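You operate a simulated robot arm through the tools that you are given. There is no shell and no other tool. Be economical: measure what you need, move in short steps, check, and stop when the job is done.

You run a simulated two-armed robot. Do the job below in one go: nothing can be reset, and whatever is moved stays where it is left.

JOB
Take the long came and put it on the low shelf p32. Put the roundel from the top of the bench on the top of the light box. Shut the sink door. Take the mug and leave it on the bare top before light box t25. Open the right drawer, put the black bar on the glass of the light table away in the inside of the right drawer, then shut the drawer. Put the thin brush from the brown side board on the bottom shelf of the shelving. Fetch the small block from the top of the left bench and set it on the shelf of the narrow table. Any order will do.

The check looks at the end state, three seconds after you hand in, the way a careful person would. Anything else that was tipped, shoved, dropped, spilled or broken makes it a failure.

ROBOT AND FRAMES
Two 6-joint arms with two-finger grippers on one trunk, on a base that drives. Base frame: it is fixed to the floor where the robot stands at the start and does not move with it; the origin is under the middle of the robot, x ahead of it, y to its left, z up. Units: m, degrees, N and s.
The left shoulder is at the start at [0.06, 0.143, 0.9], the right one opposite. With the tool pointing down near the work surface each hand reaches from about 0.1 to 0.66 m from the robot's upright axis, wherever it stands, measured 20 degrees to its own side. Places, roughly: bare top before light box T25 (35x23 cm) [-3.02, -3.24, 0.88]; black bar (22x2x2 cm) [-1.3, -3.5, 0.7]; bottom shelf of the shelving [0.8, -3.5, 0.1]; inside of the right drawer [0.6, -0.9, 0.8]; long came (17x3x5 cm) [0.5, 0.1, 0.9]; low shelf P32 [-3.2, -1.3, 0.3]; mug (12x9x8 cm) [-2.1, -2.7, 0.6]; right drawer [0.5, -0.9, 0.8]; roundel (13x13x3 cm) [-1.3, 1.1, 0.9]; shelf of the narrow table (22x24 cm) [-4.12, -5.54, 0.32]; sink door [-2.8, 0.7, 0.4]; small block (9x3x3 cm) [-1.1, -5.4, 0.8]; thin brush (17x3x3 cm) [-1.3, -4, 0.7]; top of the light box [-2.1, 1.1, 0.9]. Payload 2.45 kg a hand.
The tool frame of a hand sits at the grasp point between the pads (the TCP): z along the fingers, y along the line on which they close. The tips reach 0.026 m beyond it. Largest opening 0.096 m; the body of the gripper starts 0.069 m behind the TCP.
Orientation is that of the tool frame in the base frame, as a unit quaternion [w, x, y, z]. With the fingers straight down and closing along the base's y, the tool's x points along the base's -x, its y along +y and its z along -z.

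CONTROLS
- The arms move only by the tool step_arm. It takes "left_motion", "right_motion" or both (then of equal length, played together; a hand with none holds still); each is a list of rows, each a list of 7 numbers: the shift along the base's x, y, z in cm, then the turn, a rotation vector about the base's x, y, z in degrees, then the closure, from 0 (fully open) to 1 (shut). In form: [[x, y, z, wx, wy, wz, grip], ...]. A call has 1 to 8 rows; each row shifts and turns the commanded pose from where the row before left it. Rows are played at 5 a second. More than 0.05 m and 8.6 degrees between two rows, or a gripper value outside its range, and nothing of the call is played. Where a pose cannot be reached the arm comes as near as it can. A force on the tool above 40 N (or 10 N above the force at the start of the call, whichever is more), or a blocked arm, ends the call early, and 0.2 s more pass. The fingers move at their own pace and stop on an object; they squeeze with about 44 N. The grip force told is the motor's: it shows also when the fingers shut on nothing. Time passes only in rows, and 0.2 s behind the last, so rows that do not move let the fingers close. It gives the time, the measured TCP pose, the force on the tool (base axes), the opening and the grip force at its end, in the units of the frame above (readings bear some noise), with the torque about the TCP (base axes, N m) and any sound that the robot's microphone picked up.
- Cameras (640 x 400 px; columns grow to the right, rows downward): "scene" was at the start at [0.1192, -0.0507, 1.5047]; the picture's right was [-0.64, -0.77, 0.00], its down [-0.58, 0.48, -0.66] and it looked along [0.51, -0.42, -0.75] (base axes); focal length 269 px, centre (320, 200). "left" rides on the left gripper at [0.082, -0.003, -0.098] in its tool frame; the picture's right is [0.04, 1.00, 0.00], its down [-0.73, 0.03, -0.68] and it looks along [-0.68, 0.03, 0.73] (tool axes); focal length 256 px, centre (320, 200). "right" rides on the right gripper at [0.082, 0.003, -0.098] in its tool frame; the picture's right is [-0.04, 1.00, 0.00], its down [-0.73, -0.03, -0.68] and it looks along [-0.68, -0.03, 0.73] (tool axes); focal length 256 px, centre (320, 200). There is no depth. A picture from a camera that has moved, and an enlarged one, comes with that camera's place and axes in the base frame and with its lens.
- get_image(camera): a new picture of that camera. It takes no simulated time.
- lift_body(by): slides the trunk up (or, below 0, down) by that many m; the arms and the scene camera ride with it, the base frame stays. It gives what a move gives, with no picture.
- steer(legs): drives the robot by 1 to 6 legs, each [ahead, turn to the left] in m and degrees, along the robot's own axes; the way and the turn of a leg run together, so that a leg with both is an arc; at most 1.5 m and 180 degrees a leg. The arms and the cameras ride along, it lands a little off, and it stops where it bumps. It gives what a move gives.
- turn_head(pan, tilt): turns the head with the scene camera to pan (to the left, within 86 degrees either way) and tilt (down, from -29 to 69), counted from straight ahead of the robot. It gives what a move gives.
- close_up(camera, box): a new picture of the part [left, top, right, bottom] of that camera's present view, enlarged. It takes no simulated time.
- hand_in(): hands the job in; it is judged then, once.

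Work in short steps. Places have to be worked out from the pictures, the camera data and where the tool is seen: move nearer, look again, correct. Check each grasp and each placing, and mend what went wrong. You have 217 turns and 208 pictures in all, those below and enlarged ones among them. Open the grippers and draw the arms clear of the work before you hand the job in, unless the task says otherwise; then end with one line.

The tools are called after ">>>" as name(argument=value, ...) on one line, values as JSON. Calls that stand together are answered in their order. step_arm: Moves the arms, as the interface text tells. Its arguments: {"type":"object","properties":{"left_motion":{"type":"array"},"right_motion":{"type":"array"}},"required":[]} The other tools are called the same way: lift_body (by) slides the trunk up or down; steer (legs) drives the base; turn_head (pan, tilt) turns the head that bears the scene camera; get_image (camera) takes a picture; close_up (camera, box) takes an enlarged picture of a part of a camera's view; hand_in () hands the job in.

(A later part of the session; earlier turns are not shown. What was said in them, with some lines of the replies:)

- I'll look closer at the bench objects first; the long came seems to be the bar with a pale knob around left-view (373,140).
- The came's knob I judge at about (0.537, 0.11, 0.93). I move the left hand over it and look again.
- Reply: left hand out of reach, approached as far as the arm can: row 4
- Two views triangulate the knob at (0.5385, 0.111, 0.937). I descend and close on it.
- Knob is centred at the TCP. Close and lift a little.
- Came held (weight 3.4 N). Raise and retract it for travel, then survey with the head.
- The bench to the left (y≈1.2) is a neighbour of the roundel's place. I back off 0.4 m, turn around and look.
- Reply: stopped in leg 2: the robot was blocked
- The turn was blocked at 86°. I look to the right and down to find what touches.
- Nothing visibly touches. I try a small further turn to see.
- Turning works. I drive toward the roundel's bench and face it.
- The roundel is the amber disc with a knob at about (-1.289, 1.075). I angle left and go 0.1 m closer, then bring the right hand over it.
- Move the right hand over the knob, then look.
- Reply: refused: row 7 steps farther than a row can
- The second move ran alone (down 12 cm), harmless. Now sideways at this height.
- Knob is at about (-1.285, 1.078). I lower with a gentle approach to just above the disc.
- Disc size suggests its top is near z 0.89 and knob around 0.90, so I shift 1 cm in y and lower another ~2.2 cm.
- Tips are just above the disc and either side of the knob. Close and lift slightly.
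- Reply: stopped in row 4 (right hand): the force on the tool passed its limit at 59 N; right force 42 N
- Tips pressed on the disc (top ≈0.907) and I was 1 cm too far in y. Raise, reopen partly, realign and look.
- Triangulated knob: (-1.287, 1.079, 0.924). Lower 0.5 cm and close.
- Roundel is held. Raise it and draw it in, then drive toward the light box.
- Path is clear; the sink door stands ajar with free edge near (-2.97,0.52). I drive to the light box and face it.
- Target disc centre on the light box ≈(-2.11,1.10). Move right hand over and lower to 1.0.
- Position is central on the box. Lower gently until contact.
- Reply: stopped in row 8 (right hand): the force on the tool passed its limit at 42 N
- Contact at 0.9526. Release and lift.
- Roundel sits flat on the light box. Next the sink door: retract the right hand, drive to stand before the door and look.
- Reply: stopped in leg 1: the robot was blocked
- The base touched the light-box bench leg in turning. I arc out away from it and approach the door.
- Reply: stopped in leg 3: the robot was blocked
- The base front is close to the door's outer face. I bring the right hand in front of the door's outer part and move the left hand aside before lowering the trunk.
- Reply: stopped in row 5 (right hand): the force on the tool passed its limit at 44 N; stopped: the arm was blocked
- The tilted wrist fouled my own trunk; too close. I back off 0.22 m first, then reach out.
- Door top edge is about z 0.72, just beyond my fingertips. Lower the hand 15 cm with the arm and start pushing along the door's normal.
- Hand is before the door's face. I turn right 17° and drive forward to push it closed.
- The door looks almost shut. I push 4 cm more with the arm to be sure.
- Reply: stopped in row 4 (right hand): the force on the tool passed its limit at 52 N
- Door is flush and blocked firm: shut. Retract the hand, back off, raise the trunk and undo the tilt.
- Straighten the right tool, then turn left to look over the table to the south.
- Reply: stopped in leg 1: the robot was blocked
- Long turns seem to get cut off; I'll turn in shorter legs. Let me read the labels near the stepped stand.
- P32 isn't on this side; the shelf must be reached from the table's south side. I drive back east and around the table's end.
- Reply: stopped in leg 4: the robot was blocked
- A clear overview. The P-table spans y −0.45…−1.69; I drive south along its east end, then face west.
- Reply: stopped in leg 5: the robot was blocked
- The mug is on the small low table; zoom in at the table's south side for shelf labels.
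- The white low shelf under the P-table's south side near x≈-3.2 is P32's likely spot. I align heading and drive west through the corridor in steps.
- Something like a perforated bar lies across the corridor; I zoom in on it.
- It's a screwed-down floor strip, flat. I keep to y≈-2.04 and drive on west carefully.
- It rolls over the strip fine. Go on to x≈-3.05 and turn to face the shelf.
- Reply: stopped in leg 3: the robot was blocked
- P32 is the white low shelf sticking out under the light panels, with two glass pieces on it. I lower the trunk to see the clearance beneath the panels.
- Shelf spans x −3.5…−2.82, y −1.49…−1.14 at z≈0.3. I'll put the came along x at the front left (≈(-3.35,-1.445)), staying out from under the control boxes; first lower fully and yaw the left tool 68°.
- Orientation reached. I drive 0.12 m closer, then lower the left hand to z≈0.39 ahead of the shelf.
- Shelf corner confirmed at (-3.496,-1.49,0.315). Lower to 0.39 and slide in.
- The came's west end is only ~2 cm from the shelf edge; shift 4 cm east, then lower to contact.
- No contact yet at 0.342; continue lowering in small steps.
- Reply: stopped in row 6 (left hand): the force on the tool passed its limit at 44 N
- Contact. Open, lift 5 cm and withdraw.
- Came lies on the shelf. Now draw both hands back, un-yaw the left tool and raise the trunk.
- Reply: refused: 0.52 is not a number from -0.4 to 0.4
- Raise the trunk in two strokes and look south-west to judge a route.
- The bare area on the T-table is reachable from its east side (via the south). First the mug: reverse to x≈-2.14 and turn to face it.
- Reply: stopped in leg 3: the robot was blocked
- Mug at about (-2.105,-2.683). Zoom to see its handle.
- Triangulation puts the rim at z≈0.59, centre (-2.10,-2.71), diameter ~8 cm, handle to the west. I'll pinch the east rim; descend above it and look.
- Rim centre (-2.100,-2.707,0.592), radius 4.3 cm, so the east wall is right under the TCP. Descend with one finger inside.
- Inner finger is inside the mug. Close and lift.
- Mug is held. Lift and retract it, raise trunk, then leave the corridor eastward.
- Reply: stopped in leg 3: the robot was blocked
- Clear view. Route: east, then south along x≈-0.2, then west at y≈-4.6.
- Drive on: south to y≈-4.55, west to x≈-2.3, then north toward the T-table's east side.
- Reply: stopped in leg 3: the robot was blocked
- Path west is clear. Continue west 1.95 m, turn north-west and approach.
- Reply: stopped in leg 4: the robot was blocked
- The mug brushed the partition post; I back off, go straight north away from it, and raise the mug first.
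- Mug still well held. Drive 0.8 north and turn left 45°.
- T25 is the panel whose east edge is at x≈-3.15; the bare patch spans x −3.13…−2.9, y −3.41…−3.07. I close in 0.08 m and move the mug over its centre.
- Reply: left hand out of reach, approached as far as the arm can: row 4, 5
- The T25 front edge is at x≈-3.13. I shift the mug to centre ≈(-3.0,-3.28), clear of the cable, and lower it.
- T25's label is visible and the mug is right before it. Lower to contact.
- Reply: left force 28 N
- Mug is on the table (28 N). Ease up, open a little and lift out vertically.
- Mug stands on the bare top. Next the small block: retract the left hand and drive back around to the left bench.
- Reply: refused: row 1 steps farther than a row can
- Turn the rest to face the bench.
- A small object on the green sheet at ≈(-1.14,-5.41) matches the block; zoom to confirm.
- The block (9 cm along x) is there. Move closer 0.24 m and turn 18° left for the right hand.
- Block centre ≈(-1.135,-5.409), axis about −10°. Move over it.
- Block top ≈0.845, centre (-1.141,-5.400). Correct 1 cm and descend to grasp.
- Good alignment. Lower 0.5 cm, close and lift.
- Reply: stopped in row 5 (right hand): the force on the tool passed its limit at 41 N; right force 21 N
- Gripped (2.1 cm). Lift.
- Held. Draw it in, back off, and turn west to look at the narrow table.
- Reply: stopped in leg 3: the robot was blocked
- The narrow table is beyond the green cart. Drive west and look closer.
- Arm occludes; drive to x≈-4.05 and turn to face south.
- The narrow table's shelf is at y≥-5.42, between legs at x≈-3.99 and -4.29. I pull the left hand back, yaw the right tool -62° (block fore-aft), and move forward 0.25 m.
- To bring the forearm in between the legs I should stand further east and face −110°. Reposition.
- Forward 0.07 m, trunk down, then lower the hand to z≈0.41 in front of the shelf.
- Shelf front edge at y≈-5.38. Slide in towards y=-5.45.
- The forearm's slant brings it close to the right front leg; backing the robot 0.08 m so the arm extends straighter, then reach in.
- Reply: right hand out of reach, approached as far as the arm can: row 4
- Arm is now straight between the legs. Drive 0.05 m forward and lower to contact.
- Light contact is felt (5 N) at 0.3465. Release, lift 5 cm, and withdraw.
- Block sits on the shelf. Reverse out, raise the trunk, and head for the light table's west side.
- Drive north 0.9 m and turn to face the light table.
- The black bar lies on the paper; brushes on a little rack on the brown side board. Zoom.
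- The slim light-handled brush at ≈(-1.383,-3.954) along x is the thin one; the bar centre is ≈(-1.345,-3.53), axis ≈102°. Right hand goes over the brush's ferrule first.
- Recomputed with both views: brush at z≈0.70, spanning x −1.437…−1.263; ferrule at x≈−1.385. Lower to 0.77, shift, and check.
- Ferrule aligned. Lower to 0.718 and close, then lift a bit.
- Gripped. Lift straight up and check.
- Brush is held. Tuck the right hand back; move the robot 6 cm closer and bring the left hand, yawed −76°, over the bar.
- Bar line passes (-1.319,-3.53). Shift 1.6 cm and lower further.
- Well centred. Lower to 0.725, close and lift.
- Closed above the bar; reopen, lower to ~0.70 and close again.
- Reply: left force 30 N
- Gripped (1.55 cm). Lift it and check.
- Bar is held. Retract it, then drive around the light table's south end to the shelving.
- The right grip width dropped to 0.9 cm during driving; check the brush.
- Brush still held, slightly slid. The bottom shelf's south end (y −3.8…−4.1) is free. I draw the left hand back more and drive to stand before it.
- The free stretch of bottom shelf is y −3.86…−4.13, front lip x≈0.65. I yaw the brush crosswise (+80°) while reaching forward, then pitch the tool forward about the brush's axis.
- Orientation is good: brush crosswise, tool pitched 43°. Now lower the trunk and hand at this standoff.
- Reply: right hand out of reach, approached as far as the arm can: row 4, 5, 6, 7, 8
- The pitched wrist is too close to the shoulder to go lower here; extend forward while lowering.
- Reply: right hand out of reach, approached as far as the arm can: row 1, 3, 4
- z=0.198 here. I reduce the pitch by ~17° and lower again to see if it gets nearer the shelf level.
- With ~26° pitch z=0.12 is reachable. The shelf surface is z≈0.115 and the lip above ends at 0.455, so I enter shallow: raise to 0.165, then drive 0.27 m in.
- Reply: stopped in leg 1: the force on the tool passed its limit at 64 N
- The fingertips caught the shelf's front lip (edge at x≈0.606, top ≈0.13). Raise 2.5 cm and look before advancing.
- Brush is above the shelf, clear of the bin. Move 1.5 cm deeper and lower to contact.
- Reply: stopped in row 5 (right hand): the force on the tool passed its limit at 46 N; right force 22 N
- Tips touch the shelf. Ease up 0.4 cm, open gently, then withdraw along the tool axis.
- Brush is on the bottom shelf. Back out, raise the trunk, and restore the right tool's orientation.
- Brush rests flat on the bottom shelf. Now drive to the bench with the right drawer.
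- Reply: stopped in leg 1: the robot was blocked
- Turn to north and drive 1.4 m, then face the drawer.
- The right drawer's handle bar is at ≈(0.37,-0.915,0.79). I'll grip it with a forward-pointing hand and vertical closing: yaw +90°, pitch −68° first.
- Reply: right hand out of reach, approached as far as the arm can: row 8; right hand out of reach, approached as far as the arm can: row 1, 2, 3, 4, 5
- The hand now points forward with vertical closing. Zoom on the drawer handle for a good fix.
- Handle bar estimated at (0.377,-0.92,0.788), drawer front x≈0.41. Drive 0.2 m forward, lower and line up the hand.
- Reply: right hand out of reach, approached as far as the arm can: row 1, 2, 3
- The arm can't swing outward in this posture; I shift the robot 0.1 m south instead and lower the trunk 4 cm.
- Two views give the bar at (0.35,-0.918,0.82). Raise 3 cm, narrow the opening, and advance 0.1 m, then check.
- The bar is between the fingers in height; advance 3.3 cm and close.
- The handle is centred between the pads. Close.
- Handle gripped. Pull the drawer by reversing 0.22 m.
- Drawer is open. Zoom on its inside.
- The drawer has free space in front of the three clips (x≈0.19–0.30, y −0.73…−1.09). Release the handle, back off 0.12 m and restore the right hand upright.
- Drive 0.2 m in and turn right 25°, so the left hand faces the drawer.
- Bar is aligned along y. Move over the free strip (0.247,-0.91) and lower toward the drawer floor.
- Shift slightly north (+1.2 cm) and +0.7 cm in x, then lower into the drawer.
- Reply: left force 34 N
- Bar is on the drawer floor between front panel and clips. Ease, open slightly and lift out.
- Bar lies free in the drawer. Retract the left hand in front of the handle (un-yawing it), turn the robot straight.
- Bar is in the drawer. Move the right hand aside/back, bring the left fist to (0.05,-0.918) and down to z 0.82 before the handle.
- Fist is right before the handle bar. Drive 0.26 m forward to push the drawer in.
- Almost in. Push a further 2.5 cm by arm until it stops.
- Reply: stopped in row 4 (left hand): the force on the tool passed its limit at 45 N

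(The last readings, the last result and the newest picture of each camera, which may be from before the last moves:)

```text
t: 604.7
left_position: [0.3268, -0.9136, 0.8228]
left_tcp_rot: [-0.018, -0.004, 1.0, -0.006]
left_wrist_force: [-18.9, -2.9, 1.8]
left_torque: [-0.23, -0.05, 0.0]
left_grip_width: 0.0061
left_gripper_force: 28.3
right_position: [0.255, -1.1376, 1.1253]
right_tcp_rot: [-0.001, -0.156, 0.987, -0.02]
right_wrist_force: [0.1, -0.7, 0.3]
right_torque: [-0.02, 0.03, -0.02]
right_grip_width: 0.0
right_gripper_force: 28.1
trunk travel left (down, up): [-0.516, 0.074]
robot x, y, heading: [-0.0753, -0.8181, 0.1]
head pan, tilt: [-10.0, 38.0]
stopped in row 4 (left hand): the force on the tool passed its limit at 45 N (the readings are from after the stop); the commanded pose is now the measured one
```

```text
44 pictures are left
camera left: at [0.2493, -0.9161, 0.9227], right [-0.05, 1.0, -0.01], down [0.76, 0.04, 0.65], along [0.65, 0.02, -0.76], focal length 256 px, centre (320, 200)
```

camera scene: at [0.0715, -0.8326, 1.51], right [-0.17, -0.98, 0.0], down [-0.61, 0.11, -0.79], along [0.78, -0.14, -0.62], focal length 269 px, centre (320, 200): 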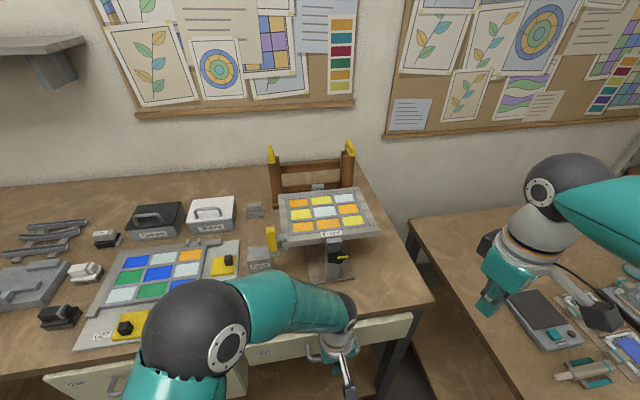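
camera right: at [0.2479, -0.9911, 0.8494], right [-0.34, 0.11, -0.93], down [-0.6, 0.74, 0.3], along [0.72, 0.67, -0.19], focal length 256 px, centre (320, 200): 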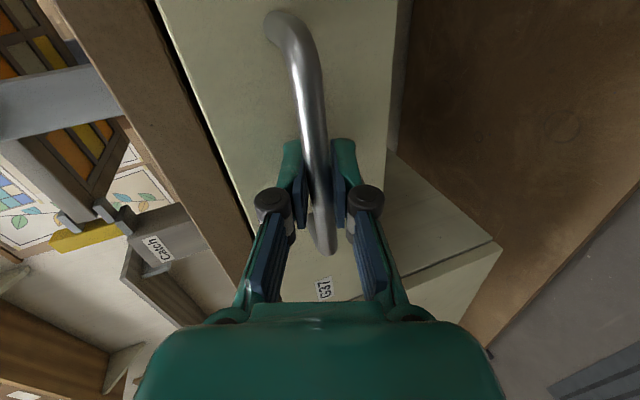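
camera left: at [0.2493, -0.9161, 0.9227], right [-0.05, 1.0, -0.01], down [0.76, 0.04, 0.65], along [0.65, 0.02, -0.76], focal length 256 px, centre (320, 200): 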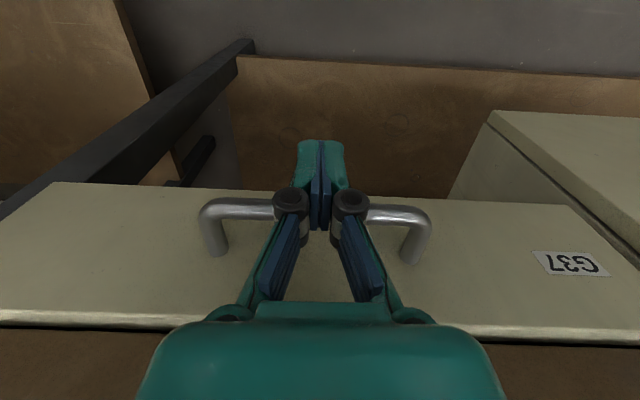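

It stopped firm, and the gap at the bench edge is gone. Back off and look.

>>> step_arm(left_motion=[[-4, 0, 0, 0, 0, 0, 1], [-4, 0, 0, 0, 0, 0, 1], [-4, 0, 3, 0, 0, 0, 0.5], [0, 0, 4.5, 0, 0, 0, 0], [0, 0, 4.5, 0, 0, 0, 0], [0, 2, 4.5, 0, 0, 0, 0]])

>>> steer(legs=[[-0.3, 0]])

>>> get_image(camera="scene")

>>> close_up(camera="scene", box=[240, 180, 420, 300])

```text
t: 605.6
left_position: [0.2373, -0.8824, 0.861]
left_tcp_rot: [-0.038, -0.066, 0.997, -0.007]
left_wrist_force: [0.2, 0.7, -0.7]
left_torque: [0.04, 0.01, -0.01]
left_grip_width: 0.0695
left_gripper_force: 0.1
right_position: [0.2547, -1.137, 1.1269]
right_tcp_rot: [0.0, -0.156, 0.988, -0.019]
right_wrist_force: [-0.7, -0.8, 0.1]
right_torque: [0.03, -0.02, -0.03]
right_grip_width: 0.0001
right_gripper_force: 28.5
trunk travel left (down, up): [-0.516, 0.074]
robot x, y, heading: [-0.0728, -0.817, -0.1]
head pan, tilt: [-10.0, 38.0]
stopped in row 4 (left hand): the arm was blocked; the commanded pose is now the measured one
```

```text
t: 607.7
left_position: [-0.0603, -0.8817, 0.8591]
left_tcp_rot: [-0.037, -0.067, 0.997, -0.008]
left_wrist_force: [0.6, -0.7, 0.3]
left_torque: [-0.03, -0.01, -0.02]
left_grip_width: 0.0961
left_gripper_force: 0.0
right_position: [-0.0425, -1.1363, 1.126]
right_tcp_rot: [0.001, -0.158, 0.987, -0.019]
right_wrist_force: [-0.6, 0.3, 0.0]
right_torque: [0.0, 0.0, -0.01]
right_grip_width: 0.0
right_gripper_force: 29.3
trunk travel left (down, up): [-0.516, 0.074]
robot x, y, heading: [-0.3734, -0.8184, 0.0]
head pan, tilt: [-10.0, 38.0]
```

```text
43 pictures are left
camera scene: at [-0.2294, -0.8326, 1.5106], right [-0.17, -0.99, 0.0], down [-0.61, 0.1, -0.79], along [0.78, -0.13, -0.61], focal length 269 px, centre (320, 200)
```

scene: 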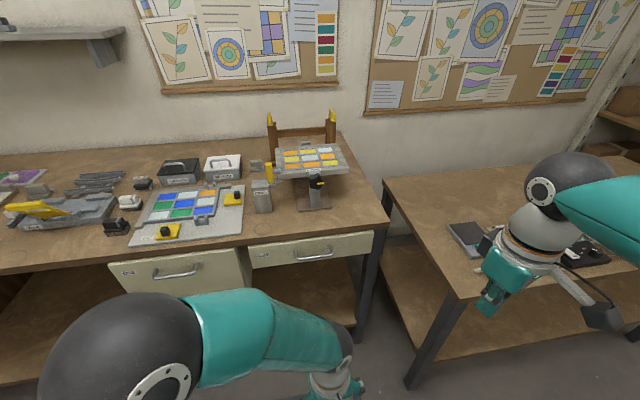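

```text
3.33 times, centred on (330, 240) of scene
camera zoom: at [-0.2294, -0.8326, 1.5106], right [-0.17, -0.99, 0.0], down [-0.61, 0.1, -0.79], along [0.78, -0.13, -0.61], focal length 897 px, centre (287, 67)
```

zoom: 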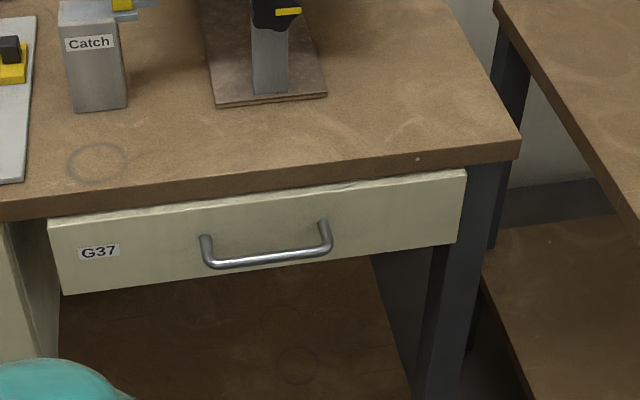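

The drawer is shut as at the start. Open both grippers and lift the left hand clear.

>>> step_arm(left_motion=[[0, 2, 4, 0, 0, 0, 0], [0, 2, 4, 0, 0, 0, 0], [0, 2, 4, 0, 0, 0, 0], [0, 2, 4, 0, 0, 0, 0]], right_motion=[[0, 0, 0, 0, 0, 0, 0], [0, 0, 0, 0, 0, 0, 0], [0, 0, 0, 0, 0, 0, 0], [0, 0, 0, 0, 0, 0, 0]])

>>> turn_head(pan=30, tilt=40)

>>> get_image(camera="scene")

```text
t: 608.7
left_position: [-0.0626, -0.803, 1.0202]
left_tcp_rot: [-0.038, -0.067, 0.997, -0.008]
left_wrist_force: [0.4, 0.9, -0.7]
left_torque: [0.0, 0.0, 0.01]
left_grip_width: 0.0958
left_gripper_force: 0.1
right_position: [-0.041, -1.1351, 1.1267]
right_tcp_rot: [0.001, -0.158, 0.987, -0.02]
right_wrist_force: [-0.4, -0.2, 0.4]
right_torque: [-0.02, -0.03, 0.0]
right_grip_width: 0.096
right_gripper_force: 0.1
trunk travel left (down, up): [-0.516, 0.074]
robot x, y, heading: [-0.3744, -0.8173, 0.1]
head pan, tilt: [-10.0, 38.0]
```

```text
t: 609.7
left_position: [-0.0623, -0.8038, 1.0201]
left_tcp_rot: [-0.037, -0.068, 0.997, -0.008]
left_wrist_force: [0.5, -0.7, 0.0]
left_torque: [-0.02, 0.0, 0.01]
left_grip_width: 0.096
left_gripper_force: 0.0
right_position: [-0.0405, -1.1358, 1.125]
right_tcp_rot: [0.0, -0.158, 0.987, -0.02]
right_wrist_force: [-0.8, -0.6, -1.1]
right_torque: [-0.01, 0.03, 0.03]
right_grip_width: 0.096
right_gripper_force: 0.1
trunk travel left (down, up): [-0.516, 0.074]
robot x, y, heading: [-0.3716, -0.82, 0.4]
head pan, tilt: [30.0, 40.0]
```

```text
41 pictures are left
camera scene: at [-0.2394, -0.7751, 1.5074], right [0.5, -0.86, 0.0], down [-0.56, -0.32, -0.77], along [0.66, 0.39, -0.64], focal length 269 px, centre (320, 200)
```

scene: 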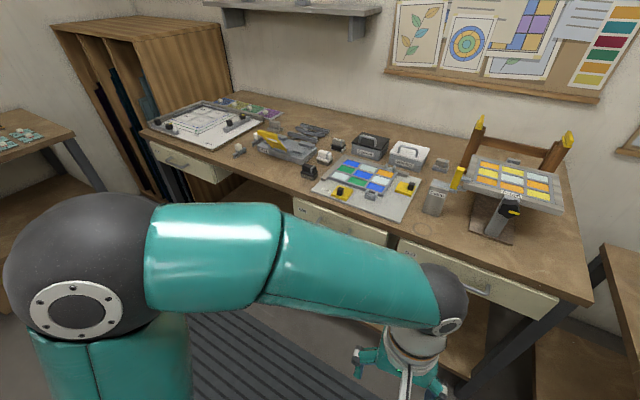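

The bench is undisturbed, both grippers are open and the arms are clear. Handing in.

>>> hand_in()

```text
The job is handed in.
```

All seven tasks are done and handed in: the came, roundel, mug, bar, brush and block are in their places, and the sink door and right drawer are shut.
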